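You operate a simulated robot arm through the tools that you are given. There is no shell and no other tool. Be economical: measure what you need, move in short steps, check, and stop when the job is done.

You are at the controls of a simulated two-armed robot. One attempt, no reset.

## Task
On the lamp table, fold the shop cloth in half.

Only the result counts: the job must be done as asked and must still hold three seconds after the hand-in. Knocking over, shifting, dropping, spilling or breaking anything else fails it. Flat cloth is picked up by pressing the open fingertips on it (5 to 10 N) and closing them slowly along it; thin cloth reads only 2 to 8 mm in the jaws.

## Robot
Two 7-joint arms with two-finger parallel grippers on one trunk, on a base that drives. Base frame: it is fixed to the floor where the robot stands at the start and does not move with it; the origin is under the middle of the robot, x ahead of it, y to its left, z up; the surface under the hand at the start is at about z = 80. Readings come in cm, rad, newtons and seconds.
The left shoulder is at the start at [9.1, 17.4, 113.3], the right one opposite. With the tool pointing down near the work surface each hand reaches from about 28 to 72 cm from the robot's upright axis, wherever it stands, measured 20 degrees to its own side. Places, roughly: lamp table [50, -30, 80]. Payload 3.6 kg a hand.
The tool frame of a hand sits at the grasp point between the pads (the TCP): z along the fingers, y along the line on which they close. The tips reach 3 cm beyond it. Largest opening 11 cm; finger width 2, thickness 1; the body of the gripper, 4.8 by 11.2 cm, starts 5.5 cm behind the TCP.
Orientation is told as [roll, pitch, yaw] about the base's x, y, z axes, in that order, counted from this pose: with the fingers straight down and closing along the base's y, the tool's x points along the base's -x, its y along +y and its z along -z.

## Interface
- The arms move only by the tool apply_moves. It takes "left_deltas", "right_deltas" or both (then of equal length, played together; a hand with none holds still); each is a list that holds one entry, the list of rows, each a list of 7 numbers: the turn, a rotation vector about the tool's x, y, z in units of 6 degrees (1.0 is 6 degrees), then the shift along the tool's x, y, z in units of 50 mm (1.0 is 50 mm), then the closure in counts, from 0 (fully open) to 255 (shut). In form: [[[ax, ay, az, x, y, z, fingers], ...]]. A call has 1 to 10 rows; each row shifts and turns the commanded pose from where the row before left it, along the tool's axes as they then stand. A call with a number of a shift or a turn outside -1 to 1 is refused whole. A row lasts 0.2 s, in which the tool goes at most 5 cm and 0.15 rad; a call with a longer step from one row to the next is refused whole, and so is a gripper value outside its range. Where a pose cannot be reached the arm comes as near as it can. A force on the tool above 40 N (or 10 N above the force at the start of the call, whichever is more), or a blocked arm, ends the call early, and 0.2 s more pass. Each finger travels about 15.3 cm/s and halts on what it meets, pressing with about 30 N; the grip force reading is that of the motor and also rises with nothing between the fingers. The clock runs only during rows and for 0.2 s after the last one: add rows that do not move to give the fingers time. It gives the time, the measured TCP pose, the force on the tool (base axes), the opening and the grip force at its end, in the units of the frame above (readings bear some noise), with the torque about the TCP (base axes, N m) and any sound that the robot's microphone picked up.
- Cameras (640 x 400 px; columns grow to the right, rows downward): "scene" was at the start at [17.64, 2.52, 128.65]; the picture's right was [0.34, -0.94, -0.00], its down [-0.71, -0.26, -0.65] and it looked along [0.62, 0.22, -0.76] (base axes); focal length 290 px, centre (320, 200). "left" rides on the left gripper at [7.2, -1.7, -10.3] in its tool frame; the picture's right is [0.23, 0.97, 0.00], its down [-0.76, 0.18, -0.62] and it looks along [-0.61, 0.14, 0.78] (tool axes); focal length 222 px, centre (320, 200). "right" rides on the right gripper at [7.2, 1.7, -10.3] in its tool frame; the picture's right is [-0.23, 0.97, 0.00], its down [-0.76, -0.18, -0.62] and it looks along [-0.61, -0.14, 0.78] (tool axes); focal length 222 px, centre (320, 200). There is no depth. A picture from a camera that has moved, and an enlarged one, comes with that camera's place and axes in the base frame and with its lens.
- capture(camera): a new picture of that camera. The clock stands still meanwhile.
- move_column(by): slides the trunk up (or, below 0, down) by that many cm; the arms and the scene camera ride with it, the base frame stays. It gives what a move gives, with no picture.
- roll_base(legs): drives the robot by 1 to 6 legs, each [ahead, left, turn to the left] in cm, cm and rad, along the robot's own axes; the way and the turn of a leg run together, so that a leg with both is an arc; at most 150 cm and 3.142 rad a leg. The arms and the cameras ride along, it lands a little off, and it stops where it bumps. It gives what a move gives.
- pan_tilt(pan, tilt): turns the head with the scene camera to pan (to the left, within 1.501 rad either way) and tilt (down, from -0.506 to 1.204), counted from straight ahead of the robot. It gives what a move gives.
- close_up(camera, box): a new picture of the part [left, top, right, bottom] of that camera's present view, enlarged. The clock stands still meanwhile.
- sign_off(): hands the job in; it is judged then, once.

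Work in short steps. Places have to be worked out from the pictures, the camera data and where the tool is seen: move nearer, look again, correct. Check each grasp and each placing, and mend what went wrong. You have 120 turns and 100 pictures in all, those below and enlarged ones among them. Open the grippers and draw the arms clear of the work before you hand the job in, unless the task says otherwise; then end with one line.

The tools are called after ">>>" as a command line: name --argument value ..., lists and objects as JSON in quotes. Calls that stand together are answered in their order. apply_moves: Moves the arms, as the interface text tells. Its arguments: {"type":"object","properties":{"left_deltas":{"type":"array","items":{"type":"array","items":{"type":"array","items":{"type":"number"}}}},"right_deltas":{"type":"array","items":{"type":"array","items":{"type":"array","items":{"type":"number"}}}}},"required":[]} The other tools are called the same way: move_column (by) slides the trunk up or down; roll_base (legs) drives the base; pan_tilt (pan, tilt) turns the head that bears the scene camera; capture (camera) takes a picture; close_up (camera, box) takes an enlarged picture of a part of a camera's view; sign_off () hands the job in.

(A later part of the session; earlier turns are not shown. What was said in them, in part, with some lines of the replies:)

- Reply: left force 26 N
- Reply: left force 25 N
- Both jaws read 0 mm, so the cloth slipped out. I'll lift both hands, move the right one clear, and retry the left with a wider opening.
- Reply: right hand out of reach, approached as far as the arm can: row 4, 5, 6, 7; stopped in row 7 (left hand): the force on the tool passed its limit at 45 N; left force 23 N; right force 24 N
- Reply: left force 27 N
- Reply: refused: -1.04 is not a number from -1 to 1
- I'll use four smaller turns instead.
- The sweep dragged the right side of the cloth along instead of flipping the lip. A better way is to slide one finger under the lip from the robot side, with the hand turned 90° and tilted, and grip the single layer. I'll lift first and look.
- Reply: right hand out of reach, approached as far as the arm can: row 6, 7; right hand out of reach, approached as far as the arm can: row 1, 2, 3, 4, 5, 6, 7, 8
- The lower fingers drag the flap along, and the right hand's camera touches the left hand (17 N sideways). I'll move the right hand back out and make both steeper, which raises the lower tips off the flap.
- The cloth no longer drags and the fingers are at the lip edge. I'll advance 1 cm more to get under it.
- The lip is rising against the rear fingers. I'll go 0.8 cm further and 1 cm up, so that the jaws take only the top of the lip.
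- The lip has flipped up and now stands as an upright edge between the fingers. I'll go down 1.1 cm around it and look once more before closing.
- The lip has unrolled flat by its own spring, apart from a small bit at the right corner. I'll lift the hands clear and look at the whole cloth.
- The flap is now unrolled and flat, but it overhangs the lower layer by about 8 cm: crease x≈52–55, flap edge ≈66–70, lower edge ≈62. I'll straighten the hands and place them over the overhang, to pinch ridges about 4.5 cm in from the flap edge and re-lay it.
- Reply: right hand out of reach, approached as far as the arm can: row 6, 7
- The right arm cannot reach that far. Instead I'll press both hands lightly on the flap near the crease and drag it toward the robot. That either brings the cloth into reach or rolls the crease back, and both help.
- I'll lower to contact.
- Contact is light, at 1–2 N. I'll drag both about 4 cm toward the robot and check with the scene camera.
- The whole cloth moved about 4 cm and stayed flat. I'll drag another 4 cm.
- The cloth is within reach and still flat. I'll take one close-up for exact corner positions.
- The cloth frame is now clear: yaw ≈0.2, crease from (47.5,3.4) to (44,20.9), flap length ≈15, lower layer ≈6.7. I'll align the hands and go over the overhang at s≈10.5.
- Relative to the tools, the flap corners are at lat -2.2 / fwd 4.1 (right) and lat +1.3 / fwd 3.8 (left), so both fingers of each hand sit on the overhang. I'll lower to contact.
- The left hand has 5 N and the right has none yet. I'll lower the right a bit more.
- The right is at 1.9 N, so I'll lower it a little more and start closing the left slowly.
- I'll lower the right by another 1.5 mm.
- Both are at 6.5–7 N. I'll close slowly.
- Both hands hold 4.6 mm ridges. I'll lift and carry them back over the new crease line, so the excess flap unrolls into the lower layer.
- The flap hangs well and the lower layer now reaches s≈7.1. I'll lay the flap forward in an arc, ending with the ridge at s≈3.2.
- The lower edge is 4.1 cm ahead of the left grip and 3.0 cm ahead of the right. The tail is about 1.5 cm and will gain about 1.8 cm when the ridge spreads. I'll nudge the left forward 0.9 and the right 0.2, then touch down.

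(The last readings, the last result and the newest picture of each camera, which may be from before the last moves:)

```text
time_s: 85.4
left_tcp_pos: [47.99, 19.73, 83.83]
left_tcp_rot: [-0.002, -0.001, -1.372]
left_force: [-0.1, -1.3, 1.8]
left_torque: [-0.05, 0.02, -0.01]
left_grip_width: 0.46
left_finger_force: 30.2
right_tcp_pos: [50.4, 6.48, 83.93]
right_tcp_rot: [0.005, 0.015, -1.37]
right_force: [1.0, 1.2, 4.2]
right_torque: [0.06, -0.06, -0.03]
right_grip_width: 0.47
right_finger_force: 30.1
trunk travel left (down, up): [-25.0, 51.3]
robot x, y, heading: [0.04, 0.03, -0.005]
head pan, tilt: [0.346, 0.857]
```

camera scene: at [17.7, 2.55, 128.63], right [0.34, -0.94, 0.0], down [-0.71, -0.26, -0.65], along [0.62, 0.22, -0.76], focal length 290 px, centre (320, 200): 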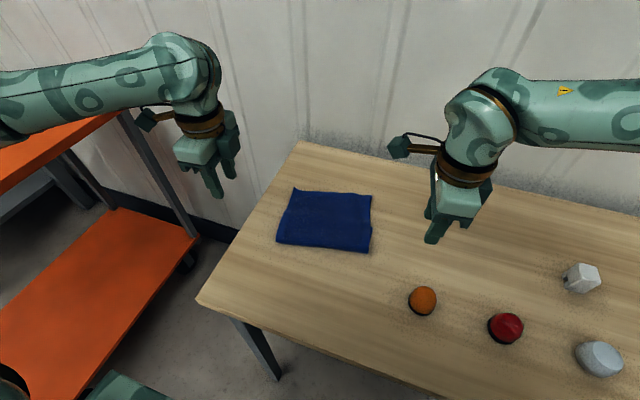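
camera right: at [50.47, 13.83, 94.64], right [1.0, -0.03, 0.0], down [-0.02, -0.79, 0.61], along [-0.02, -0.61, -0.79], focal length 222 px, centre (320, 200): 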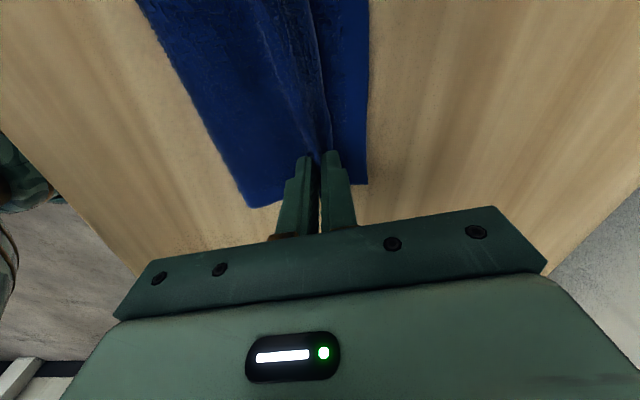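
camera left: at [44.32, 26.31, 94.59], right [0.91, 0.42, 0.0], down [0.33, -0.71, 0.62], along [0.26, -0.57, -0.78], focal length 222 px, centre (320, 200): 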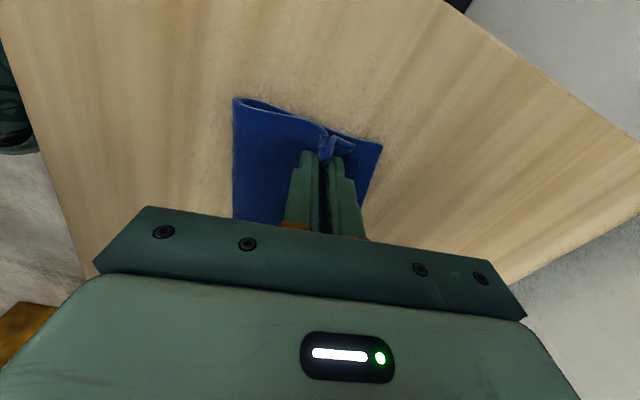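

Contact is light. I'll open slowly so the ridges spread, then lift straight up and move clear.

>>> apply_moves --left_deltas '[[[0, 0, 0, 0, 0, 0.02, 248], [0, 0, 0, 0, 0, 0, 240], [0, 0, 0, 0, 0, 0, 230], [0, 0, 0, 0, 0, 0, 220], [0, 0, 0, 0, 0, 0, 210], [0, 0, 0, 0, 0, 0, 200], [0, 0, 0, 0, 0, 0, 190], [0, 0, 0, 0, 0, 0, 180], [0, 0, 0, 0, 0, 0, 172], [0, 0, 0, 0, 0, 0, 172]]]' --right_deltas '[[[0, 0, 0, 0, 0, 0, 248], [0, 0, 0, 0, 0, 0, 240], [0, 0, 0, 0, 0, 0, 230], [0, 0, 0, 0, 0, 0, 220], [0, 0, 0, 0, 0, 0, 210], [0, 0, 0, 0, 0, 0, 200], [0, 0, 0, 0, 0, 0, 190], [0, 0, 0, 0, 0, 0, 180], [0, 0, 0, 0, 0, 0, 172], [0, 0, 0, 0, 0, 0, 172]]]'

>>> apply_moves --left_deltas '[[[0, 0, 0, 0, 0, -0.2, 172], [0, 0, 0, 0, 0, -0.7, 172], [0, 0, 0, 0.5, 0, -0.7, 172], [0, 0, 0, 0.9, 0, -0.3, 172], [0, 0, 0, 0.9, 0, 0, 172], [0, 0, 0, 0, 0, 0, 172]]]' --right_deltas '[[[0, 0, 0, 0, 0, -0.2, 172], [0, 0, 0, 0, 0, -0.7, 172], [0, 0, 0, -0.5, 0, -0.7, 172], [0, 0, 0, -0.9, 0, -0.3, 172], [0, 0, 0, -0.9, 0, 0, 172], [0, 0, 0, 0, 0, 0, 172]]]'

>>> close_up --camera "scene" --box '[256, 180, 400, 270]'

```text
time_s: 87.6
left_tcp_pos: [48.02, 19.59, 83.74]
left_tcp_rot: [-0.003, -0.001, -1.369]
left_force: [0.3, -0.5, 2.6]
left_torque: [-0.04, 0.01, 0.01]
left_grip_width: 3.48
left_finger_force: 0.0
right_tcp_pos: [50.4, 6.61, 83.95]
right_tcp_rot: [0.004, 0.015, -1.37]
right_force: [-0.2, 0.5, 0.9]
right_torque: [-0.01, 0.03, -0.01]
right_grip_width: 3.58
right_finger_force: 0.0
trunk travel left (down, up): [-25.0, 51.3]
robot x, y, heading: [-0.53, -0.07, -0.003]
head pan, tilt: [0.346, 0.857]
```

```text
time_s: 89.0
left_tcp_pos: [45.86, 30.85, 93.41]
left_tcp_rot: [-0.003, 0.001, -1.372]
left_force: [-0.1, -0.2, -0.6]
left_torque: [-0.02, 0.01, 0.02]
left_grip_width: 3.58
left_finger_force: 0.1
right_tcp_pos: [52.71, -4.87, 93.04]
right_tcp_rot: [0.002, 0.017, -1.369]
right_force: [0.2, 1.0, 0.6]
right_torque: [-0.02, 0.01, -0.01]
right_grip_width: 3.57
right_finger_force: 0.1
trunk travel left (down, up): [-25.0, 51.3]
robot x, y, heading: [0.02, 0.13, -0.002]
head pan, tilt: [0.346, 0.857]
```

```text
4.44 times, centred on (328, 225) of scene
camera zoom: at [17.67, 2.54, 128.64], right [0.34, -0.94, 0.0], down [-0.71, -0.26, -0.65], along [0.62, 0.22, -0.76], focal length 1287 px, centre (284, 89)
```

zoom: 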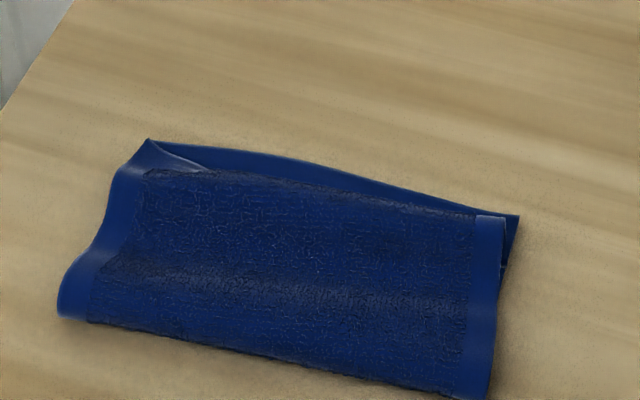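

The fold is nearly aligned, but the far edge looks as if its hem may be tucked. I'll look with the left hand's camera, which sees that side.

>>> close_up --camera "left" --box '[160, 0, 480, 200]'

>>> close_up --camera "right" --box '[160, 0, 480, 200]'

```text
2.00 times, centred on (320, 100) of left
camera zoom: at [42.89, 37.73, 103.56], right [0.91, 0.42, 0.0], down [0.33, -0.71, 0.62], along [0.26, -0.57, -0.78], focal length 444 px, centre (320, 400)
```

zoom: 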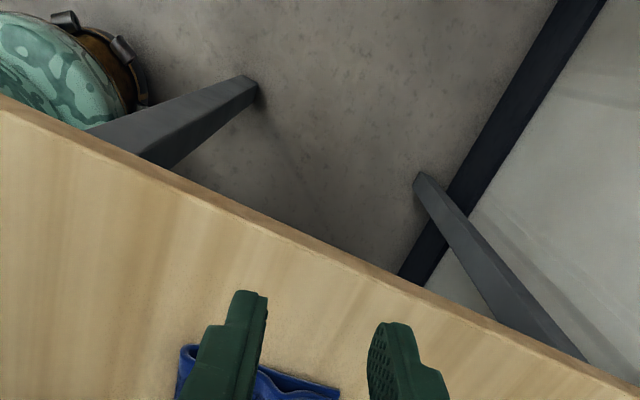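

```text
2.00 times, centred on (320, 100) of right
camera zoom: at [52.95, 2.53, 103.57], right [1.0, -0.03, 0.0], down [-0.02, -0.79, 0.61], along [-0.02, -0.61, -0.79], focal length 444 px, centre (320, 400)
```

zoom: 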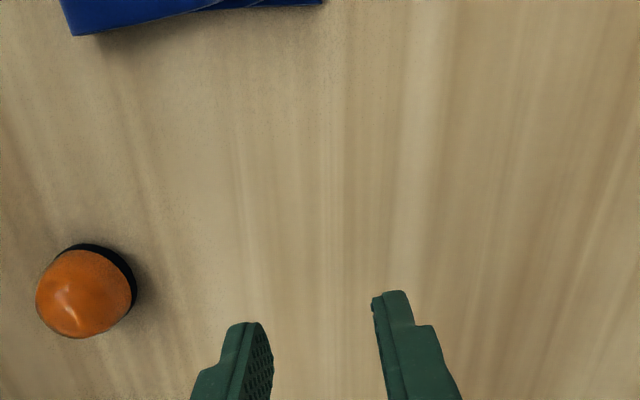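

I'll move the left hand over the cloth to get a view from above.

>>> apply_moves --left_deltas '[[[0, 0, 0, -0.6, 0, -0.3, 172], [0, 0, 0, -0.8, 0, -0.3, 172], [0, 0, 0, -0.8, 0, -0.2, 172], [0, 0, 0, -0.8, 0, 0, 172], [0, 0, 0, 0, 0, 0, 172]]]'

>>> capture --camera "left"

```text
time_s: 90.2
left_tcp_pos: [48.67, 16.19, 97.53]
left_tcp_rot: [-0.004, 0.001, -1.371]
left_force: [-0.6, -0.2, -1.0]
left_torque: [-0.03, 0.02, 0.0]
left_grip_width: 3.57
left_finger_force: 0.0
right_tcp_pos: [52.62, -4.76, 93.12]
right_tcp_rot: [0.002, 0.012, -1.37]
right_force: [-0.1, 0.2, 0.2]
right_torque: [-0.02, 0.03, 0.01]
right_grip_width: 3.59
right_finger_force: 0.1
trunk travel left (down, up): [-25.0, 51.3]
robot x, y, heading: [-0.01, -0.17, 0.002]
head pan, tilt: [0.346, 0.857]
```

```text
10 pictures are left
camera left: at [45.75, 22.96, 107.78], right [0.91, 0.42, 0.0], down [0.33, -0.71, 0.62], along [0.26, -0.57, -0.78], focal length 222 px, centre (320, 200)
```

left: 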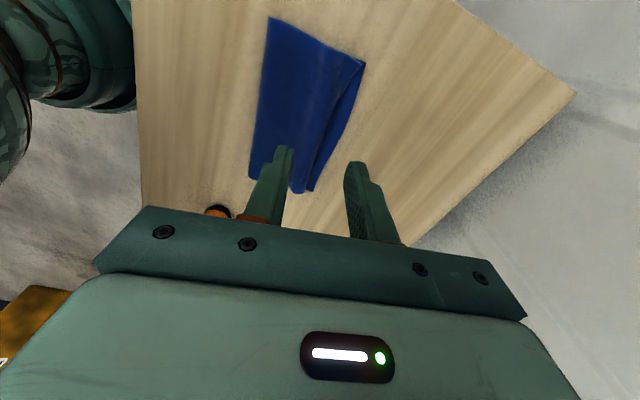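

>>> close_up --camera "left" --box '[224, 0, 384, 200]'

```text
2.00 times, centred on (304, 100) of left
camera zoom: at [45.75, 22.96, 107.78], right [0.91, 0.42, 0.0], down [0.33, -0.71, 0.62], along [0.26, -0.57, -0.78], focal length 444 px, centre (352, 400)
```

zoom: 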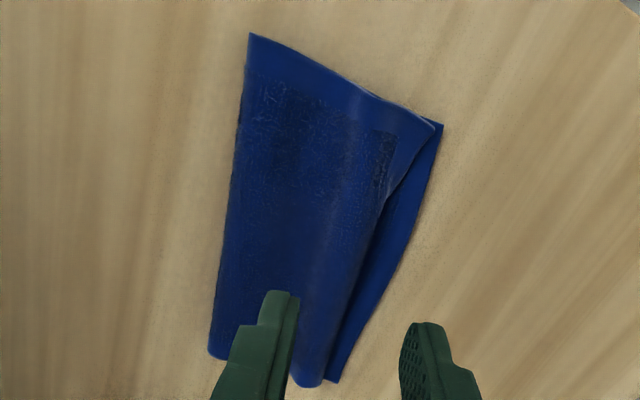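

The left far corner is aligned, but over the right three quarters the flap's tail is tucked under itself. I'll move the left hand away, re-pinch the top layer with the right hand near (48.3, 8.6), lift it so the tail springs out, and lay it again moving backward.

>>> apply_moves --left_deltas '[[[0, 0, 0, 0.8, 0, 0, 172], [0, 0, 0, 0.8, 0, 0, 172], [0, 0, 0, 0.9, 0, 0, 172], [0, 0, 0, 0.4, 0, 0, 172], [0, 0, 0, 0, 0, 0, 172], [0, 0, 0, 0, 0, 0, 172], [0, 0, 0, 0, 0, 0, 172], [0, 0, 0, 0, 0, 0, 172]]]' --right_deltas '[[[0, 0, 0, 0, 0, 0, 162], [0, 0, 0, 0, 0, 0, 162], [0, 0, 0, 0.698, -0.078, 0.2, 162], [0, 0, 0, 0.698, -0.078, 0.3, 162], [0, 0, 0, 0.698, -0.078, 0.3, 162], [0, 0, 0, 0.698, -0.078, 0.3, 162], [0, 0, 0, 0, 0, 0.4, 162], [0, 0, 0, 0, 0, 0, 162]]]'

>>> apply_moves --right_deltas '[[[0, 0, 0, 0, 0, 0.1, 162], [0, 0, 0, 0, 0, 0.1, 162], [0, 0, 0, 0, 0, 0, 162]]]'

```text
time_s: 92.0
left_tcp_pos: [45.82, 30.58, 97.29]
left_tcp_rot: [-0.002, 0.001, -1.37]
left_force: [0.7, 0.9, 0.1]
left_torque: [0.03, 0.02, -0.01]
left_grip_width: 3.57
left_finger_force: 0.1
right_tcp_pos: [48.46, 8.56, 85.93]
right_tcp_rot: [0.001, 0.014, -1.369]
right_force: [-0.1, 0.3, 0.9]
right_torque: [0.01, -0.01, 0.0]
right_grip_width: 4.02
right_finger_force: 0.1
trunk travel left (down, up): [-25.0, 51.3]
robot x, y, heading: [0.12, -0.09, 0.003]
head pan, tilt: [0.346, 0.857]
```

```text
time_s: 92.8
left_tcp_pos: [45.73, 30.47, 97.43]
left_tcp_rot: [-0.002, 0.0, -1.373]
left_force: [0.3, -0.2, -0.7]
left_torque: [-0.02, 0.01, -0.04]
left_grip_width: 3.58
left_finger_force: 0.1
right_tcp_pos: [48.35, 8.5, 84.81]
right_tcp_rot: [0.001, 0.017, -1.372]
right_force: [-1.2, -0.1, 0.1]
right_torque: [-0.04, 0.03, -0.02]
right_grip_width: 4.01
right_finger_force: 0.1
trunk travel left (down, up): [-25.0, 51.3]
robot x, y, heading: [0.0, 0.4, -0.002]
head pan, tilt: [0.346, 0.857]
```

I'll continue down to contact in small steps.

>>> apply_moves --right_deltas '[[[0, 0, 0, 0, 0, 0.08, 162], [0, 0, 0, 0, 0, 0.06, 162], [0, 0, 0, 0, 0, 0.04, 162], [0, 0, 0, 0, 0, 0, 162]]]'

```text
time_s: 93.8
left_tcp_pos: [45.83, 30.51, 97.46]
left_tcp_rot: [-0.003, 0.001, -1.37]
left_force: [-0.1, -0.2, 0.4]
left_torque: [0.01, 0.01, 0.0]
left_grip_width: 3.6
left_finger_force: 0.1
right_tcp_pos: [48.41, 8.67, 84.05]
right_tcp_rot: [0.001, 0.017, -1.37]
right_force: [1.0, 0.4, 2.9]
right_torque: [0.0, -0.01, -0.01]
right_grip_width: 4.02
right_finger_force: 0.0
trunk travel left (down, up): [-25.0, 51.3]
robot x, y, heading: [0.13, -0.31, -0.0]
head pan, tilt: [0.346, 0.857]
```

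The force is 2.9 N. I'll add about 1 mm and close slowly.

>>> apply_moves --right_deltas '[[[0, 0, 0, 0, 0, 0.02, 164], [0, 0, 0, 0, 0, 0, 169], [0, 0, 0, 0, 0, 0, 173], [0, 0, 0, 0, 0, 0, 177], [0, 0, 0, 0, 0, 0, 181], [0, 0, 0, 0, 0, 0, 185], [0, 0, 0, 0, 0, 0, 189], [0, 0, 0, 0, 0, 0, 193], [0, 0, 0, 0, 0, 0, 197], [0, 0, 0, 0, 0, 0, 201]]]'

>>> apply_moves --right_deltas '[[[0, 0, 0, 0, 0, 0, 206], [0, 0, 0, 0, 0, 0, 211], [0, 0, 0, 0, 0, 0, 216], [0, 0, 0, 0, 0, 0, 221], [0, 0, 0, 0, 0, 0, 226], [0, 0, 0, 0, 0, 0, 231], [0, 0, 0, 0, 0, 0, 237], [0, 0, 0, 0, 0, 0, 243], [0, 0, 0, 0, 0, 0, 249], [0, 0, 0, 0, 0, 0, 255]]]'

```text
time_s: 96.0
left_tcp_pos: [45.68, 30.56, 97.34]
left_tcp_rot: [-0.003, 0.001, -1.369]
left_force: [0.0, -0.6, 0.2]
left_torque: [0.01, -0.02, -0.03]
left_grip_width: 3.57
left_finger_force: 0.1
right_tcp_pos: [48.32, 8.56, 84.04]
right_tcp_rot: [0.002, 0.016, -1.37]
right_force: [-0.1, -0.1, 3.1]
right_torque: [-0.01, -0.02, -0.04]
right_grip_width: 2.29
right_finger_force: 0.0
trunk travel left (down, up): [-25.0, 51.3]
robot x, y, heading: [-0.23, 0.16, -0.003]
head pan, tilt: [0.346, 0.857]
```

```text
time_s: 98.2
left_tcp_pos: [45.72, 30.41, 97.44]
left_tcp_rot: [-0.002, 0.001, -1.371]
left_force: [0.0, -0.3, -0.1]
left_torque: [0.02, 0.0, 0.03]
left_grip_width: 3.57
left_finger_force: 0.0
right_tcp_pos: [48.24, 8.55, 83.85]
right_tcp_rot: [0.001, 0.017, -1.371]
right_force: [0.5, 0.5, 4.8]
right_torque: [0.03, -0.04, 0.02]
right_grip_width: 0.62
right_finger_force: 29.8
trunk travel left (down, up): [-25.0, 51.3]
robot x, y, heading: [0.11, -0.21, 0.005]
head pan, tilt: [0.346, 0.857]
```

It gripped 6.2 mm. I'll lift 5 cm and look.

>>> apply_moves --right_deltas '[[[0, 0, 0, 0, 0, -0.25, 255], [0, 0, 0, 0, 0, -0.25, 255], [0, 0, 0, 0, 0, -0.25, 255], [0, 0, 0, 0, 0, -0.25, 255], [0, 0, 0, 0, 0, 0, 255], [0, 0, 0, 0, 0, 0, 255]]]'

>>> capture --camera "right"

```text
time_s: 99.6
left_tcp_pos: [45.8, 30.49, 97.28]
left_tcp_rot: [-0.004, -0.001, -1.371]
left_force: [-0.5, 1.4, 0.3]
left_torque: [0.02, -0.02, -0.04]
left_grip_width: 3.56
left_finger_force: 0.1
right_tcp_pos: [48.54, 8.52, 88.74]
right_tcp_rot: [0.002, 0.016, -1.371]
right_force: [0.4, -0.4, 0.0]
right_torque: [0.0, -0.02, -0.01]
right_grip_width: 0.62
right_finger_force: 29.7
trunk travel left (down, up): [-25.0, 51.3]
robot x, y, heading: [0.12, -0.28, 0.002]
head pan, tilt: [0.346, 0.857]
```

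```text
8 pictures are left
camera right: at [48.76, 15.89, 99.24], right [1.0, -0.03, 0.0], down [-0.02, -0.79, 0.61], along [-0.02, -0.61, -0.79], focal length 222 px, centre (320, 200)
```

right: 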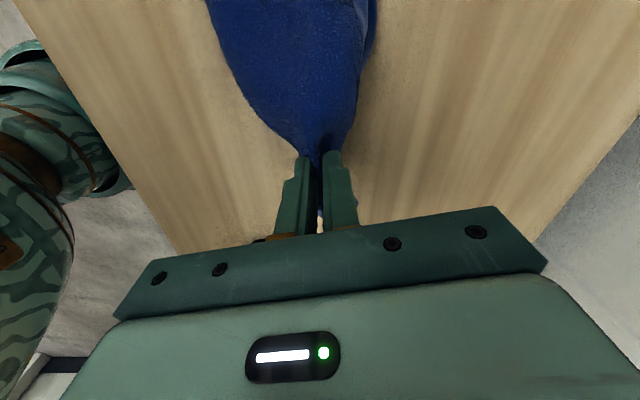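

It's unclear which layers are held. I'll check from the scene camera.

>>> close_up --camera "scene" --box '[256, 170, 416, 270]'

```text
4.00 times, centred on (336, 220) of scene
camera zoom: at [17.64, 2.53, 128.65], right [0.34, -0.94, 0.0], down [-0.71, -0.26, -0.65], along [0.62, 0.22, -0.76], focal length 1158 px, centre (256, 120)
```

zoom: 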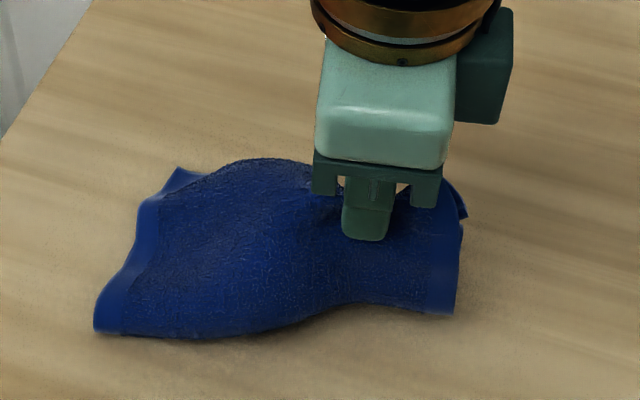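

Only the flap seems lifted, and its tail should be hanging free. I'll go up and back a little, then down while moving back so the tail lays out forward.

>>> apply_moves --right_deltas '[[[0, 0, 0, 0, 0.1, -0.2, 255], [0, 0, 0, 0, 0.1, -0.1, 255], [0, 0, 0, 0, 0, 0, 255], [0, 0, 0, 0, -0.15, 0.2, 255], [0, 0, 0, 0, -0.2, 0.25, 255], [0, 0, 0, 0, -0.25, 0.25, 255], [0, 0, 0, 0, -0.25, 0.25, 255], [0, 0, 0, 0, -0.15, 0.2, 255], [0, 0, 0, 0, 0, 0, 255]]]'

>>> close_up --camera "right" --box '[180, 0, 460, 200]'

```text
time_s: 101.6
left_tcp_pos: [45.75, 30.48, 97.39]
left_tcp_rot: [-0.001, 0.0, -1.37]
left_force: [0.5, 0.3, 1.2]
left_torque: [0.02, -0.04, 0.0]
left_grip_width: 3.56
left_finger_force: 0.0
right_tcp_pos: [44.47, 7.94, 84.66]
right_tcp_rot: [0.005, 0.017, -1.371]
right_force: [1.0, -1.1, 6.3]
right_torque: [-0.01, -0.06, -0.03]
right_grip_width: 0.61
right_finger_force: 30.3
trunk travel left (down, up): [-25.0, 51.3]
robot x, y, heading: [-0.06, 0.09, 0.004]
head pan, tilt: [0.346, 0.857]
```

```text
2.00 times, centred on (320, 100) of right
camera zoom: at [44.66, 15.17, 95.11], right [1.0, -0.03, 0.0], down [-0.02, -0.79, 0.61], along [-0.02, -0.61, -0.79], focal length 444 px, centre (320, 400)
```

zoom: 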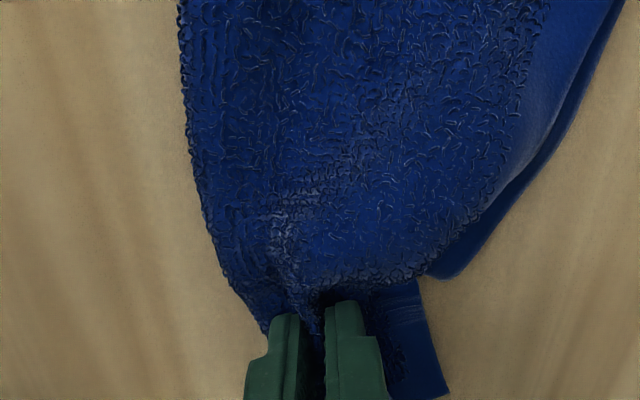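

The tail now lies forward of the grip. I'll raise slightly, slide it forward about 3.3 cm to the lower edge, then set down and open slowly.

>>> apply_moves --right_deltas '[[[0, 0, 0, 0, 0.05, -0.1, 255], [0, 0, 0, 0, 0.13, -0.05, 255], [0, 0, 0, 0, 0.13, 0, 255], [0, 0, 0, 0, 0.13, 0, 255], [0, 0, 0, 0, 0.13, 0, 255], [0, 0, 0, 0, 0.1, 0, 255], [0, 0, 0, 0, 0, 0.1, 255], [0, 0, 0, 0, 0, 0.08, 255], [0, 0, 0, 0, 0, 0, 255]]]'

>>> apply_moves --right_deltas '[[[0, 0, 0, 0, 0, 0, 248], [0, 0, 0, 0, 0, 0, 240], [0, 0, 0, 0, 0, 0, 230], [0, 0, 0, 0, 0, 0, 220], [0, 0, 0, 0, 0, 0, 210], [0, 0, 0, 0, 0, 0, 200], [0, 0, 0, 0, 0, 0, 190], [0, 0, 0, 0, 0, 0, 180], [0, 0, 0, 0, 0, 0, 172], [0, 0, 0, 0, 0, 0, 172]]]'

>>> apply_moves --right_deltas '[[[0, 0, 0, 0, 0, -0.2, 172], [0, 0, 0, 0, 0, -0.7, 172], [0, 0, 0, -0.5, 0, -0.7, 172], [0, 0, 0, -0.9, 0, -0.3, 172], [0, 0, 0, -0.9, 0, 0, 172], [0, 0, 0, 0, 0, 0, 172]]]'

>>> close_up --camera "scene" --box '[256, 180, 400, 270]'

```text
time_s: 103.6
left_tcp_pos: [45.76, 30.49, 97.25]
left_tcp_rot: [-0.002, -0.002, -1.37]
left_force: [-1.0, -1.2, 0.4]
left_torque: [0.03, -0.02, 0.0]
left_grip_width: 3.57
left_finger_force: 0.0
right_tcp_pos: [47.75, 8.51, 84.46]
right_tcp_rot: [-0.001, 0.016, -1.369]
right_force: [-0.4, -0.6, 1.2]
right_torque: [0.02, -0.02, 0.02]
right_grip_width: 0.62
right_finger_force: 29.8
trunk travel left (down, up): [-25.0, 51.3]
robot x, y, heading: [0.19, -0.25, 0.002]
head pan, tilt: [0.346, 0.857]
```

```text
time_s: 105.8
left_tcp_pos: [45.74, 30.51, 97.38]
left_tcp_rot: [-0.003, 0.001, -1.369]
left_force: [0.2, 0.7, 0.1]
left_torque: [-0.03, 0.02, -0.01]
left_grip_width: 3.6
left_finger_force: 0.0
right_tcp_pos: [47.74, 8.52, 84.45]
right_tcp_rot: [0.001, 0.016, -1.37]
right_force: [-0.8, 0.4, -0.2]
right_torque: [-0.02, 0.02, 0.0]
right_grip_width: 3.55
right_finger_force: 0.0
trunk travel left (down, up): [-25.0, 51.3]
robot x, y, heading: [-0.02, -0.07, -0.003]
head pan, tilt: [0.346, 0.857]
```

```text
time_s: 107.2
left_tcp_pos: [45.82, 30.65, 97.33]
left_tcp_rot: [-0.004, 0.0, -1.37]
left_force: [-0.3, -0.5, -1.0]
left_torque: [-0.04, 0.01, -0.03]
left_grip_width: 3.57
left_finger_force: 0.1
right_tcp_pos: [50.29, -2.98, 93.91]
right_tcp_rot: [0.002, 0.015, -1.37]
right_force: [0.4, -0.7, -0.8]
right_torque: [0.02, 0.0, 0.01]
right_grip_width: 3.58
right_finger_force: 0.0
trunk travel left (down, up): [-25.0, 51.3]
robot x, y, heading: [0.03, 0.03, -0.003]
head pan, tilt: [0.346, 0.857]
```

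```text
4.44 times, centred on (328, 225) of scene
camera zoom: at [17.64, 2.6, 128.64], right [0.34, -0.94, 0.0], down [-0.71, -0.26, -0.65], along [0.62, 0.22, -0.76], focal length 1287 px, centre (284, 89)
```

zoom: 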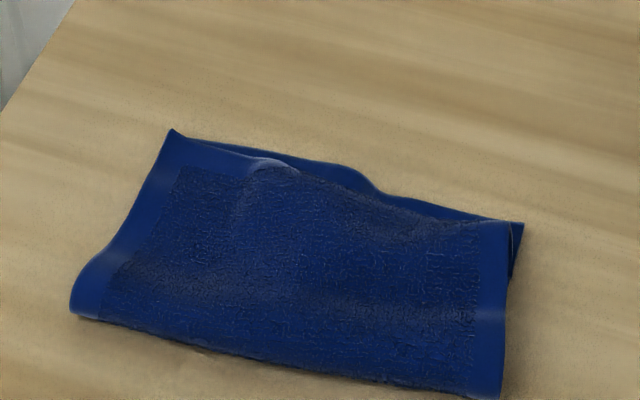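

The left side is now perfectly aligned (10.8 cm, hem flat). On the right about 2 cm of hem is still tucked under, because my last grip caught the tucked layer too. I'll pinch nearer the crease, lift about 5.5 cm so the tail straightens, and lay it back.

>>> apply_moves --right_deltas '[[[0, 0, 0, 0.544, -0.047, 0.3, 172], [0, 0, 0, 0.544, -0.047, 0.35, 172], [0, 0, 0, 0.544, -0.047, 0.35, 172], [0, 0, 0, 0.544, -0.047, 0.35, 172], [0, 0, 0, 0, 0, 0.25, 172], [0, 0, 0, 0, 0, 0.2, 172], [0, 0, 0, 0, 0, 0.1, 172], [0, 0, 0, 0, 0, 0, 172]]]'

```text
time_s: 109.0
left_tcp_pos: [45.73, 30.59, 97.32]
left_tcp_rot: [-0.004, 0.0, -1.37]
left_force: [-0.3, -0.4, 0.6]
left_torque: [0.01, -0.01, 0.03]
left_grip_width: 3.59
left_finger_force: 0.1
right_tcp_pos: [46.89, 7.56, 84.33]
right_tcp_rot: [0.002, 0.016, -1.369]
right_force: [-0.4, 0.3, 1.0]
right_torque: [0.0, -0.01, -0.01]
right_grip_width: 3.58
right_finger_force: 0.2
trunk travel left (down, up): [-25.0, 51.3]
robot x, y, heading: [0.15, -0.05, -0.001]
head pan, tilt: [0.346, 0.857]
```

I'll press about 3 mm further and close slowly.

>>> apply_moves --right_deltas '[[[0, 0, 0, 0, 0, 0.06, 172], [0, 0, 0, 0, 0, 0.02, 172], [0, 0, 0, 0, 0, 0, 176], [0, 0, 0, 0, 0, 0, 180], [0, 0, 0, 0, 0, 0, 184], [0, 0, 0, 0, 0, 0, 188], [0, 0, 0, 0, 0, 0, 192], [0, 0, 0, 0, 0, 0, 196], [0, 0, 0, 0, 0, 0, 201]]]'

>>> apply_moves --right_deltas '[[[0, 0, 0, 0, 0, 0, 206], [0, 0, 0, 0, 0, 0, 211], [0, 0, 0, 0, 0, 0, 216], [0, 0, 0, 0, 0, 0, 221], [0, 0, 0, 0, 0, 0, 226], [0, 0, 0, 0, 0, 0, 231], [0, 0, 0, 0, 0, 0, 237], [0, 0, 0, 0, 0, 0, 243], [0, 0, 0, 0, 0, 0, 249], [0, 0, 0, 0, 0, 0, 255]]]'

```text
time_s: 111.0
left_tcp_pos: [45.73, 30.5, 97.37]
left_tcp_rot: [-0.003, 0.0, -1.372]
left_force: [0.0, 0.4, -0.1]
left_torque: [-0.01, -0.03, 0.0]
left_grip_width: 3.58
left_finger_force: 0.0
right_tcp_pos: [46.93, 7.69, 84.05]
right_tcp_rot: [0.002, 0.016, -1.371]
right_force: [0.8, 0.6, 1.1]
right_torque: [0.0, 0.0, 0.05]
right_grip_width: 2.32
right_finger_force: 0.0
trunk travel left (down, up): [-25.0, 51.3]
robot x, y, heading: [0.27, 0.05, 0.006]
head pan, tilt: [0.346, 0.857]
```

```text
time_s: 113.2
left_tcp_pos: [45.82, 30.45, 97.42]
left_tcp_rot: [-0.002, 0.0, -1.37]
left_force: [1.2, 0.0, 0.6]
left_torque: [-0.02, -0.02, 0.02]
left_grip_width: 3.57
left_finger_force: 0.1
right_tcp_pos: [46.92, 7.76, 84.05]
right_tcp_rot: [0.003, 0.015, -1.368]
right_force: [-0.5, 0.1, 0.7]
right_torque: [0.0, 0.0, -0.02]
right_grip_width: 0.34
right_finger_force: 30.2
trunk travel left (down, up): [-25.0, 51.3]
robot x, y, heading: [0.26, -0.13, -0.005]
head pan, tilt: [0.346, 0.857]
```

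It gripped 3.4 mm, so only the top layer is held. I'll lift about 6 cm, pause, look once, then decide how to lay it.

>>> apply_moves --right_deltas '[[[0, 0, 0, 0, 0, -0.2, 255], [0, 0, 0, 0, 0, -0.2, 255], [0, 0, 0, 0, 0, -0.2, 255], [0, 0, 0, 0, 0, -0.2, 255], [0, 0, 0, 0, 0, -0.2, 255], [0, 0, 0, 0, 0, -0.2, 255], [0, 0, 0, 0, 0, 0, 255], [0, 0, 0, 0, 0, 0, 255]]]'

>>> close_up --camera "scene" --box '[256, 170, 416, 270]'

```text
time_s: 115.0
left_tcp_pos: [45.81, 30.42, 97.38]
left_tcp_rot: [-0.004, 0.0, -1.369]
left_force: [-0.1, 0.2, 0.1]
left_torque: [0.0, 0.01, 0.01]
left_grip_width: 3.62
left_finger_force: 0.1
right_tcp_pos: [46.87, 7.41, 90.15]
right_tcp_rot: [0.001, 0.016, -1.37]
right_force: [0.1, -0.3, 0.6]
right_torque: [-0.01, -0.03, -0.02]
right_grip_width: 0.34
right_finger_force: 30.3
trunk travel left (down, up): [-25.0, 51.3]
robot x, y, heading: [0.12, 0.14, 0.001]
head pan, tilt: [0.346, 0.857]
```

```text
4.00 times, centred on (336, 220) of scene
camera zoom: at [17.64, 2.53, 128.65], right [0.34, -0.94, 0.0], down [-0.71, -0.26, -0.65], along [0.62, 0.22, -0.76], focal length 1158 px, centre (256, 120)
```

zoom: 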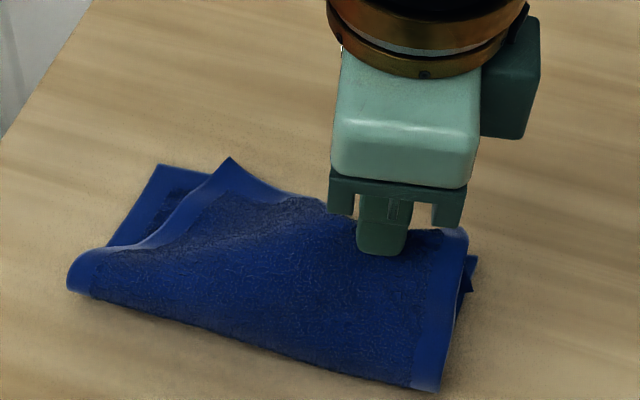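

The flap's right part is lifted, with the lower layer flat beneath it. I'll move a bit forward, then come down while moving back so the tail lies forward, and release.

>>> apply_moves --right_deltas '[[[0, 0, 0, 0, 0.15, -0.1, 255], [0, 0, 0, 0, 0.15, 0, 255], [0, 0, 0, 0, 0, 0, 255], [0, 0, 0, 0, -0.1, 0.25, 255], [0, 0, 0, 0, -0.1, 0.25, 255], [0, 0, 0, 0, -0.1, 0.25, 255], [0, 0, 0, 0, -0.1, 0.25, 255], [0, 0, 0, 0, -0.12, 0.2, 255], [0, 0, 0, 0, 0, 0, 255]]]'

>>> apply_moves --right_deltas '[[[0, 0, 0, 0, 0, 0, 248], [0, 0, 0, 0, 0, 0, 240], [0, 0, 0, 0, 0, 0, 230], [0, 0, 0, 0, 0, 0, 220], [0, 0, 0, 0, 0, 0, 210], [0, 0, 0, 0, 0, 0, 200], [0, 0, 0, 0, 0, 0, 190], [0, 0, 0, 0, 0, 0, 180], [0, 0, 0, 0, 0, 0, 172], [0, 0, 0, 0, 0, 0, 172]]]'

>>> apply_moves --right_deltas '[[[0, 0, 0, 0, 0, -0.2, 172], [0, 0, 0, 0, 0, -0.7, 172], [0, 0, 0, -0.5, 0, -0.7, 172], [0, 0, 0, -0.9, 0, -0.3, 172], [0, 0, 0, -0.9, 0, 0, 172], [0, 0, 0, 0, 0, 0, 172]]]'

>>> close_up --camera "scene" --box '[256, 180, 400, 270]'

```text
time_s: 117.0
left_tcp_pos: [45.82, 30.51, 97.31]
left_tcp_rot: [-0.003, -0.001, -1.37]
left_force: [0.3, 0.0, -0.2]
left_torque: [0.0, 0.03, 0.01]
left_grip_width: 3.6
left_finger_force: 0.2
right_tcp_pos: [45.84, 7.67, 84.48]
right_tcp_rot: [0.003, 0.015, -1.371]
right_force: [-0.8, -0.1, -0.7]
right_torque: [0.02, 0.03, -0.04]
right_grip_width: 0.33
right_finger_force: 30.3
trunk travel left (down, up): [-25.0, 51.3]
robot x, y, heading: [-0.03, 0.07, 0.004]
head pan, tilt: [0.346, 0.857]
```

```text
time_s: 119.2
left_tcp_pos: [45.76, 30.4, 97.31]
left_tcp_rot: [-0.003, 0.0, -1.373]
left_force: [-0.5, 0.4, -0.5]
left_torque: [0.02, -0.01, 0.03]
left_grip_width: 3.58
left_finger_force: 0.1
right_tcp_pos: [45.76, 7.69, 84.54]
right_tcp_rot: [0.001, 0.015, -1.371]
right_force: [-0.5, 0.0, -0.1]
right_torque: [0.01, -0.02, 0.0]
right_grip_width: 3.59
right_finger_force: 0.1
trunk travel left (down, up): [-25.0, 51.3]
robot x, y, heading: [0.36, 0.17, -0.001]
head pan, tilt: [0.346, 0.857]
```

```text
time_s: 120.6
left_tcp_pos: [45.72, 30.54, 97.35]
left_tcp_rot: [-0.004, -0.002, -1.368]
left_force: [0.1, 0.4, -0.6]
left_torque: [-0.02, -0.03, 0.0]
left_grip_width: 3.57
left_finger_force: 0.0
right_tcp_pos: [47.98, -3.89, 94.12]
right_tcp_rot: [0.001, 0.015, -1.369]
right_force: [-1.8, 0.1, 0.2]
right_torque: [0.01, 0.02, -0.01]
right_grip_width: 3.56
right_finger_force: 0.0
trunk travel left (down, up): [-25.0, 51.3]
robot x, y, heading: [-0.2, 0.21, -0.002]
head pan, tilt: [0.346, 0.857]
```

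```text
4.44 times, centred on (328, 225) of scene
camera zoom: at [17.64, 2.6, 128.64], right [0.34, -0.94, 0.0], down [-0.71, -0.26, -0.65], along [0.62, 0.22, -0.76], focal length 1287 px, centre (284, 89)
```

zoom: 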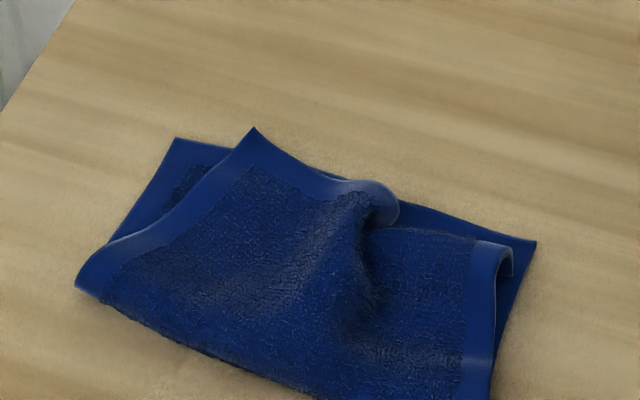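

Laying it shifted the flap's left corner about 4 cm to the right and left a wrinkle in the middle. The left hand can fix that: pinch the flap near its left corner, around (49,16.5), lift, carry it 4 cm left and lay it down.

>>> apply_moves --left_deltas '[[[0, 0, 0, -0.576, 0.018, 0.2, 172], [0, 0, 0, -0.576, 0.018, 0.35, 172], [0, 0, 0, -0.576, 0.018, 0.35, 172], [0, 0, 0, -0.576, 0.018, 0.35, 172], [0, 0, 0, -0.576, 0.018, 0.4, 172], [0, 0, 0, 0, 0, 0.5, 172], [0, 0, 0, 0, 0, 0.3, 172], [0, 0, 0, 0, 0, 0.1, 172], [0, 0, 0, 0, 0, 0, 172]]]'

```text
time_s: 122.6
left_tcp_pos: [49.15, 16.21, 84.42]
left_tcp_rot: [-0.003, 0.0, -1.372]
left_force: [0.0, -0.1, -0.1]
left_torque: [0.0, 0.0, 0.03]
left_grip_width: 3.55
left_finger_force: 0.0
right_tcp_pos: [48.07, -3.91, 94.06]
right_tcp_rot: [0.002, 0.015, -1.369]
right_force: [-0.7, -0.5, 0.8]
right_torque: [0.02, 0.03, 0.0]
right_grip_width: 3.59
right_finger_force: 0.0
trunk travel left (down, up): [-25.0, 51.3]
robot x, y, heading: [-0.07, -0.11, 0.001]
head pan, tilt: [0.346, 0.857]
```

I'll lower to contact.

>>> apply_moves --left_deltas '[[[0, 0, 0, 0, 0, 0.06, 172], [0, 0, 0, 0, 0, 0.05, 172], [0, 0, 0, 0, 0, 0, 172]]]'

```text
time_s: 123.4
left_tcp_pos: [49.14, 16.3, 83.89]
left_tcp_rot: [-0.001, 0.001, -1.372]
left_force: [0.3, -0.9, 1.1]
left_torque: [-0.02, 0.01, -0.03]
left_grip_width: 3.58
left_finger_force: 0.0
right_tcp_pos: [48.09, -3.87, 94.04]
right_tcp_rot: [0.002, 0.016, -1.369]
right_force: [0.3, 0.4, -0.6]
right_torque: [0.01, 0.0, 0.02]
right_grip_width: 3.57
right_finger_force: 0.1
trunk travel left (down, up): [-25.0, 51.3]
robot x, y, heading: [-0.01, 0.17, -0.002]
head pan, tilt: [0.346, 0.857]
```

The force is 1 N. I'll press slightly more and close slowly.

>>> apply_moves --left_deltas '[[[0, 0, 0, 0, 0, 0.02, 172], [0, 0, 0, 0, 0, 0.01, 174], [0, 0, 0, 0, 0, 0, 178], [0, 0, 0, 0, 0, 0, 182], [0, 0, 0, 0, 0, 0, 186], [0, 0, 0, 0, 0, 0, 190], [0, 0, 0, 0, 0, 0, 194], [0, 0, 0, 0, 0, 0, 198], [0, 0, 0, 0, 0, 0, 202]]]'

>>> apply_moves --left_deltas '[[[0, 0, 0, 0, 0, 0, 206], [0, 0, 0, 0, 0, 0, 211], [0, 0, 0, 0, 0, 0, 216], [0, 0, 0, 0, 0, 0, 221], [0, 0, 0, 0, 0, 0, 226], [0, 0, 0, 0, 0, 0, 231], [0, 0, 0, 0, 0, 0, 237], [0, 0, 0, 0, 0, 0, 243], [0, 0, 0, 0, 0, 0, 249], [0, 0, 0, 0, 0, 0, 255]]]'

```text
time_s: 125.4
left_tcp_pos: [49.17, 16.37, 83.77]
left_tcp_rot: [-0.003, 0.0, -1.37]
left_force: [0.8, -0.3, 2.3]
left_torque: [0.04, -0.02, 0.01]
left_grip_width: 2.26
left_finger_force: 0.1
right_tcp_pos: [48.08, -3.97, 94.08]
right_tcp_rot: [0.005, 0.016, -1.37]
right_force: [-0.4, -0.5, 0.2]
right_torque: [0.01, -0.01, 0.01]
right_grip_width: 3.59
right_finger_force: 0.1
trunk travel left (down, up): [-25.0, 51.3]
robot x, y, heading: [0.18, 0.13, 0.009]
head pan, tilt: [0.346, 0.857]
```

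```text
time_s: 127.6
left_tcp_pos: [49.18, 16.36, 83.84]
left_tcp_rot: [-0.002, 0.0, -1.37]
left_force: [0.3, -0.1, 2.4]
left_torque: [0.01, -0.02, 0.0]
left_grip_width: 0.61
left_finger_force: 29.4
right_tcp_pos: [47.92, -3.94, 94.16]
right_tcp_rot: [0.001, 0.015, -1.371]
right_force: [-0.2, 0.7, 1.1]
right_torque: [0.0, 0.01, -0.06]
right_grip_width: 3.57
right_finger_force: 0.0
trunk travel left (down, up): [-25.0, 51.3]
robot x, y, heading: [0.51, -0.14, 0.001]
head pan, tilt: [0.346, 0.857]
```

It gripped 6 mm. I'll lift 4 cm, move 4 cm left and a bit forward, and look once.

>>> apply_moves --left_deltas '[[[0, 0, 0, 0, 0, -0.2, 255], [0, 0, 0, 0, 0, -0.2, 255], [0, 0, 0, 0, 0, -0.2, 255], [0, 0, 0, 0.1, 0, -0.2, 255], [0, 0, 0, 0.2, 0.05, 0, 255], [0, 0, 0, 0.2, 0.05, 0, 255], [0, 0, 0, 0.2, 0.05, 0, 255], [0, 0, 0, 0.12, 0.05, 0, 255], [0, 0, 0, 0, 0, 0, 255]]]'

>>> close_up --camera "scene" --box '[256, 180, 400, 270]'

```text
time_s: 129.6
left_tcp_pos: [49.27, 20.46, 87.65]
left_tcp_rot: [-0.003, -0.002, -1.372]
left_force: [-1.4, 0.2, -0.9]
left_torque: [-0.01, 0.01, 0.01]
left_grip_width: 0.58
left_finger_force: 29.8
right_tcp_pos: [48.02, -3.98, 94.0]
right_tcp_rot: [0.003, 0.016, -1.37]
right_force: [0.4, -0.6, -0.4]
right_torque: [0.0, 0.0, 0.03]
right_grip_width: 3.59
right_finger_force: 0.0
trunk travel left (down, up): [-25.0, 51.3]
robot x, y, heading: [-0.18, -0.19, -0.001]
head pan, tilt: [0.346, 0.857]
```

```text
4.44 times, centred on (328, 225) of scene
camera zoom: at [17.65, 2.52, 128.65], right [0.34, -0.94, 0.0], down [-0.71, -0.26, -0.65], along [0.62, 0.22, -0.76], focal length 1287 px, centre (284, 89)
```

zoom: 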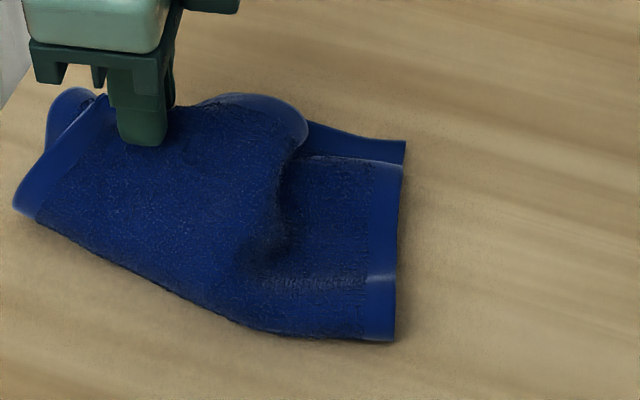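

Both layers were caught, so the whole cloth moved left with the wrinkle unchanged. Light contact (<1 N) gave single-layer grips before, so I'll set it down, open, and re-pinch very lightly. Meanwhile the right hand turns back to yaw 0, so it can anchor the right end without its camera in the way.

>>> apply_moves --left_deltas '[[[0, 0, 0, 0, 0, 0.2, 255], [0, 0, 0, 0, 0, 0.2, 255], [0, 0, 0, 0, 0, 0.2, 255], [0, 0, 0, 0, 0, 0.1, 255], [0, 0, 0, 0, 0, 0, 245], [0, 0, 0, 0, 0, 0, 232], [0, 0, 0, 0, 0, 0, 218], [0, 0, 0, 0, 0, 0, 204], [0, 0, 0, 0, 0, 0, 190], [0, 0, 0, 0, 0, 0, 172]]]' --right_deltas '[[[0, 0, -1, 0, 0, 0, 172], [0, 0, -1, 0, 0, 0, 172], [0, 0, -1, 0, 0, 0, 172], [0, 0, -1, 0, 0, 0, 172], [0, 0, -1, 0, 0, 0, 172], [0, 0, -1, 0, 0, 0, 172], [0, 0, -1, 0, 0, 0, 172], [0, 0, -1, 0, 0, 0, 172], [0, 0, -1, 0, 0, 0, 172], [0, 0, -1, 0, 0, 0, 172]]]'

>>> apply_moves --left_deltas '[[[0, 0, 0, 0, 0, -0.1, 162], [0, 0, 0, 0, 0, 0, 162], [0, 0, 0, 0, 0, 0, 162], [0, 0, 0, 0, 0, 0, 162]]]' --right_deltas '[[[0, 0, -1, 0, 0, 0, 230], [0, 0, -1, 0, 0, 0, 230], [0, 0, -1, 0, 0, 0, 230], [0, 0, 0, 0, 0, 0, 230]]]'

```text
time_s: 131.8
left_tcp_pos: [49.21, 20.52, 84.22]
left_tcp_rot: [-0.002, -0.001, -1.371]
left_force: [-0.2, -0.1, 0.5]
left_torque: [-0.02, 0.0, -0.01]
left_grip_width: 3.56
left_finger_force: 0.0
right_tcp_pos: [48.23, -3.94, 93.9]
right_tcp_rot: [0.015, 0.006, -0.321]
right_force: [0.7, -0.2, 0.6]
right_torque: [0.0, 0.0, 0.0]
right_grip_width: 3.6
right_finger_force: 0.1
trunk travel left (down, up): [-25.0, 51.3]
robot x, y, heading: [-0.01, -0.19, 0.002]
head pan, tilt: [0.346, 0.857]
```

```text
time_s: 132.8
left_tcp_pos: [49.37, 20.59, 84.74]
left_tcp_rot: [-0.005, -0.002, -1.37]
left_force: [1.1, -0.2, 0.4]
left_torque: [0.03, 0.01, 0.01]
left_grip_width: 4.01
left_finger_force: 0.0
right_tcp_pos: [48.08, -3.89, 93.91]
right_tcp_rot: [0.016, 0.002, -0.008]
right_force: [0.5, -0.3, -0.3]
right_torque: [-0.01, -0.01, 0.01]
right_grip_width: 1.09
right_finger_force: 0.0
trunk travel left (down, up): [-25.0, 51.3]
robot x, y, heading: [-0.25, -0.25, 0.0]
head pan, tilt: [0.346, 0.857]
```

I'll bring the right hand down to anchor the right end of the cloth at about (50,10).

>>> apply_moves --right_deltas '[[[0, 0, 0, -0.095, 0.695, 0.3, 230], [0, 0, 0, -0.095, 0.695, 0.3, 230], [0, 0, 0, -0.095, 0.695, 0.3, 230], [0, 0, 0, -0.095, 0.695, 0.3, 230], [0, 0, 0, 0, 0, 0.4, 230], [0, 0, 0, 0, 0, 0.2, 230], [0, 0, 0, 0, 0, 0.15, 230], [0, 0, 0, 0, 0, 0, 230]]]'

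```text
time_s: 134.6
left_tcp_pos: [49.34, 20.52, 84.82]
left_tcp_rot: [-0.003, -0.002, -1.37]
left_force: [1.0, -0.2, 0.2]
left_torque: [0.0, 0.0, -0.01]
left_grip_width: 4.02
left_finger_force: 0.1
right_tcp_pos: [50.07, 10.06, 84.41]
right_tcp_rot: [0.016, 0.001, -0.01]
right_force: [0.7, -0.2, -0.1]
right_torque: [0.04, 0.02, -0.01]
right_grip_width: 1.1
right_finger_force: 0.0
trunk travel left (down, up): [-25.0, 51.3]
robot x, y, heading: [0.09, 0.23, -0.001]
head pan, tilt: [0.346, 0.857]
```

I'll press the right anchor down. The left goes to very light contact and closes slowly.

>>> apply_moves --left_deltas '[[[0, 0, 0, 0, 0, 0.06, 162], [0, 0, 0, 0, 0, 0.05, 165], [0, 0, 0, 0, 0, 0, 169], [0, 0, 0, 0, 0, 0, 173], [0, 0, 0, 0, 0, 0, 178], [0, 0, 0, 0, 0, 0, 183], [0, 0, 0, 0, 0, 0, 188], [0, 0, 0, 0, 0, 0, 193], [0, 0, 0, 0, 0, 0, 198]]]' --right_deltas '[[[0, 0, 0, 0, 0, 0.1, 230], [0, 0, 0, 0, 0, 0.05, 230], [0, 0, 0, 0, 0, 0.03, 230], [0, 0, 0, 0, 0, 0, 230], [0, 0, 0, 0, 0, 0, 230], [0, 0, 0, 0, 0, 0, 230], [0, 0, 0, 0, 0, 0, 230], [0, 0, 0, 0, 0, 0, 230], [0, 0, 0, 0, 0, 0, 230]]]'

>>> apply_moves --left_deltas '[[[0, 0, 0, 0, 0, 0, 203], [0, 0, 0, 0, 0, 0, 208], [0, 0, 0, 0, 0, 0, 213], [0, 0, 0, 0, 0, 0, 218], [0, 0, 0, 0, 0, 0, 224], [0, 0, 0, 0, 0, 0, 230], [0, 0, 0, 0, 0, 0, 236], [0, 0, 0, 0, 0, 0, 243], [0, 0, 0, 0, 0, 0, 249], [0, 0, 0, 0, 0, 0, 255]]]'

```text
time_s: 136.6
left_tcp_pos: [49.23, 20.62, 84.34]
left_tcp_rot: [-0.001, -0.001, -1.369]
left_force: [0.3, 0.1, 0.1]
left_torque: [-0.04, -0.03, 0.0]
left_grip_width: 2.46
left_finger_force: 0.1
right_tcp_pos: [50.1, 10.07, 83.59]
right_tcp_rot: [0.015, -0.002, -0.009]
right_force: [5.1, 1.8, 19.4]
right_torque: [0.03, -0.13, -0.01]
right_grip_width: 1.04
right_finger_force: 0.0
trunk travel left (down, up): [-25.0, 51.3]
robot x, y, heading: [0.17, 0.27, -0.002]
head pan, tilt: [0.346, 0.857]
```

```text
time_s: 138.8
left_tcp_pos: [49.27, 20.48, 84.27]
left_tcp_rot: [-0.002, 0.0, -1.372]
left_force: [0.4, -1.0, 0.5]
left_torque: [-0.03, -0.02, 0.0]
left_grip_width: 0.35
left_finger_force: 30.2
right_tcp_pos: [50.05, 9.96, 83.44]
right_tcp_rot: [0.016, 0.0, -0.009]
right_force: [5.9, 2.0, 24.2]
right_torque: [0.07, -0.22, -0.05]
right_grip_width: 1.07
right_finger_force: 0.1
trunk travel left (down, up): [-25.0, 51.3]
robot x, y, heading: [0.41, 0.25, 0.002]
head pan, tilt: [0.346, 0.857]
```

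The left holds 3.5 mm (a single layer), and the right is anchored at 24 N. I'll lift 3 cm and pull 4 cm left, watching for tension.

>>> apply_moves --left_deltas '[[[0, 0, 0, 0, 0, -0.2, 255], [0, 0, 0, 0, 0, -0.2, 255], [0, 0, 0, 0, 0, -0.2, 255], [0, 0, 0, 0.15, 0.02, 0, 255], [0, 0, 0, 0.15, 0.02, 0, 255], [0, 0, 0, 0.15, 0.02, 0, 255], [0, 0, 0, 0.15, 0.02, 0, 255], [0, 0, 0, 0.15, 0.02, 0, 255], [0, 0, 0, 0, 0, 0, 255]]]'

```text
time_s: 140.8
left_tcp_pos: [49.0, 24.13, 87.18]
left_tcp_rot: [-0.003, -0.002, -1.37]
left_force: [0.2, -14.5, -4.5]
left_torque: [-0.52, -0.01, 0.01]
left_grip_width: 0.34
left_finger_force: 30.1
right_tcp_pos: [49.98, 10.09, 83.53]
right_tcp_rot: [0.016, 0.0, -0.006]
right_force: [2.4, 11.3, 24.3]
right_torque: [0.44, -0.04, -0.12]
right_grip_width: 1.11
right_finger_force: 0.3
trunk travel left (down, up): [-25.0, 51.3]
robot x, y, heading: [0.12, 0.08, 0.002]
head pan, tilt: [0.346, 0.857]
```

The flap is now taut (14 N), so the wrinkle is pulled out. I'll ease back slightly, lay it down and release.

>>> apply_moves --left_deltas '[[[0, 0, 0, -0.08, 0.06, 0, 255], [0, 0, 0, 0, -0.03, 0.2, 255], [0, 0, 0, 0, -0.03, 0.2, 255], [0, 0, 0, 0, -0.02, 0.17, 255], [0, 0, 0, 0, 0, 0, 255], [0, 0, 0, 0, 0, 0, 240], [0, 0, 0, 0, 0, 0, 225], [0, 0, 0, 0, 0, 0, 205], [0, 0, 0, 0, 0, 0, 185], [0, 0, 0, 0, 0, 0, 172]]]'

>>> apply_moves --left_deltas '[[[0, 0, 0, 0, 0, -0.2, 172], [0, 0, 0, 0, 0, -0.7, 172], [0, 0, 0, 0.4, 0, -0.7, 172], [0, 0, 0, 0.6, 0, -0.3, 172], [0, 0, 0, 0, 0, 0, 172]]]' --right_deltas '[[[0, 0, 0, 0, 0, -0.2, 230], [0, 0, 0, 0, 0, -0.7, 230], [0, 0, 0, 0, -0.4, -0.7, 230], [0, 0, 0, 0, -0.9, -0.3, 230], [0, 0, 0, 0, -0.9, 0, 230]]]'

>>> close_up --camera "scene" --box '[240, 170, 400, 270]'

```text
time_s: 143.0
left_tcp_pos: [48.85, 23.86, 84.41]
left_tcp_rot: [-0.002, 0.001, -1.37]
left_force: [0.0, -0.3, -0.2]
left_torque: [0.01, 0.04, -0.02]
left_grip_width: 3.58
left_finger_force: 0.1
right_tcp_pos: [50.03, 10.07, 83.5]
right_tcp_rot: [0.015, 0.0, -0.008]
right_force: [-2.7, 4.4, 20.3]
right_torque: [0.1, 0.1, -0.02]
right_grip_width: 1.08
right_finger_force: 0.0
trunk travel left (down, up): [-25.0, 51.3]
robot x, y, heading: [0.05, 0.04, 0.002]
head pan, tilt: [0.346, 0.857]
```

```text
time_s: 144.2
left_tcp_pos: [48.27, 28.62, 93.77]
left_tcp_rot: [-0.003, 0.0, -1.371]
left_force: [0.0, -0.6, -0.2]
left_torque: [0.01, 0.0, 0.0]
left_grip_width: 3.6
left_finger_force: 0.1
right_tcp_pos: [50.13, -1.42, 92.75]
right_tcp_rot: [0.016, 0.003, -0.01]
right_force: [0.1, 0.5, 0.0]
right_torque: [0.0, 0.0, -0.01]
right_grip_width: 1.09
right_finger_force: 0.1
trunk travel left (down, up): [-25.0, 51.3]
robot x, y, heading: [0.31, -0.13, 0.001]
head pan, tilt: [0.346, 0.857]
```

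```text
4.00 times, centred on (320, 220) of scene
camera zoom: at [17.68, 2.38, 128.64], right [0.34, -0.94, 0.0], down [-0.71, -0.26, -0.65], along [0.62, 0.22, -0.76], focal length 1158 px, centre (320, 120)
```

zoom: 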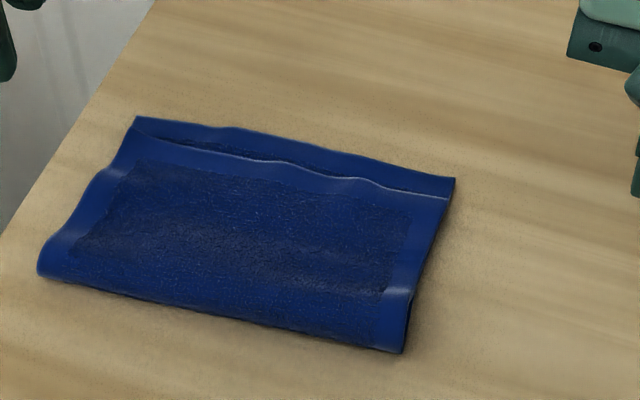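

The cloth is now neatly folded, with the hem flat along the whole far edge and the two edges within about 1.5 cm of each other. I'll open both grippers fully and draw the arms clear.

>>> apply_moves --left_deltas '[[[0, 0, 0, 0.3, 0, -0.6, 100], [0, 0, 0, 0.5, 0, -0.6, 0], [0, 0, 0, 0.3, 0, 0, 0], [0, 0, 0, 0, 0, 0, 0], [0, 0, 0, 0, 0, 0, 0]]]' --right_deltas '[[[0, 0, 0, 0, -0.3, -0.6, 100], [0, 0, 0, 0, -0.6, -0.6, 0], [0, 0, 0, 0, -0.6, 0, 0], [0, 0, 0, 0, 0, 0, 0], [0, 0, 0, 0, 0, 0, 0]]]'

>>> capture --camera "scene"

```text
time_s: 145.4
left_tcp_pos: [47.01, 33.99, 99.81]
left_tcp_rot: [-0.004, 0.0, -1.372]
left_force: [-0.6, 0.1, 0.0]
left_torque: [-0.01, -0.02, -0.02]
left_grip_width: 11.0
left_finger_force: 0.1
right_tcp_pos: [49.86, -8.95, 98.62]
right_tcp_rot: [0.016, 0.001, -0.009]
right_force: [0.0, 0.8, 0.1]
right_torque: [0.0, -0.03, 0.03]
right_grip_width: 10.98
right_finger_force: 0.0
trunk travel left (down, up): [-25.0, 51.3]
robot x, y, heading: [-0.07, -0.18, 0.0]
head pan, tilt: [0.346, 0.857]
```

```text
0 pictures are left
camera scene: at [17.64, 2.5, 128.65], right [0.34, -0.94, 0.0], down [-0.71, -0.26, -0.65], along [0.62, 0.22, -0.76], focal length 290 px, centre (320, 200)
```

scene: 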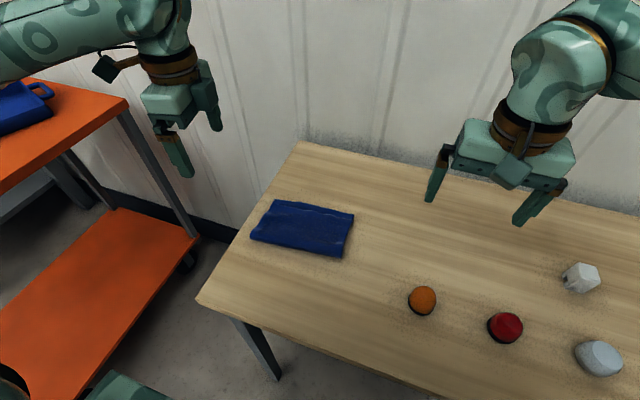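

The cloth lies folded and flat, the other objects have not moved, and both arms are clear with open grippers. I'm handing it in.

>>> sign_off

```text
The job is handed in.
```

The shop cloth is folded in half on the lamp table and lies flat; the top edge stops about 1.5 cm short of the bottom one, and the cloth ended up a few centimetres from where it started.
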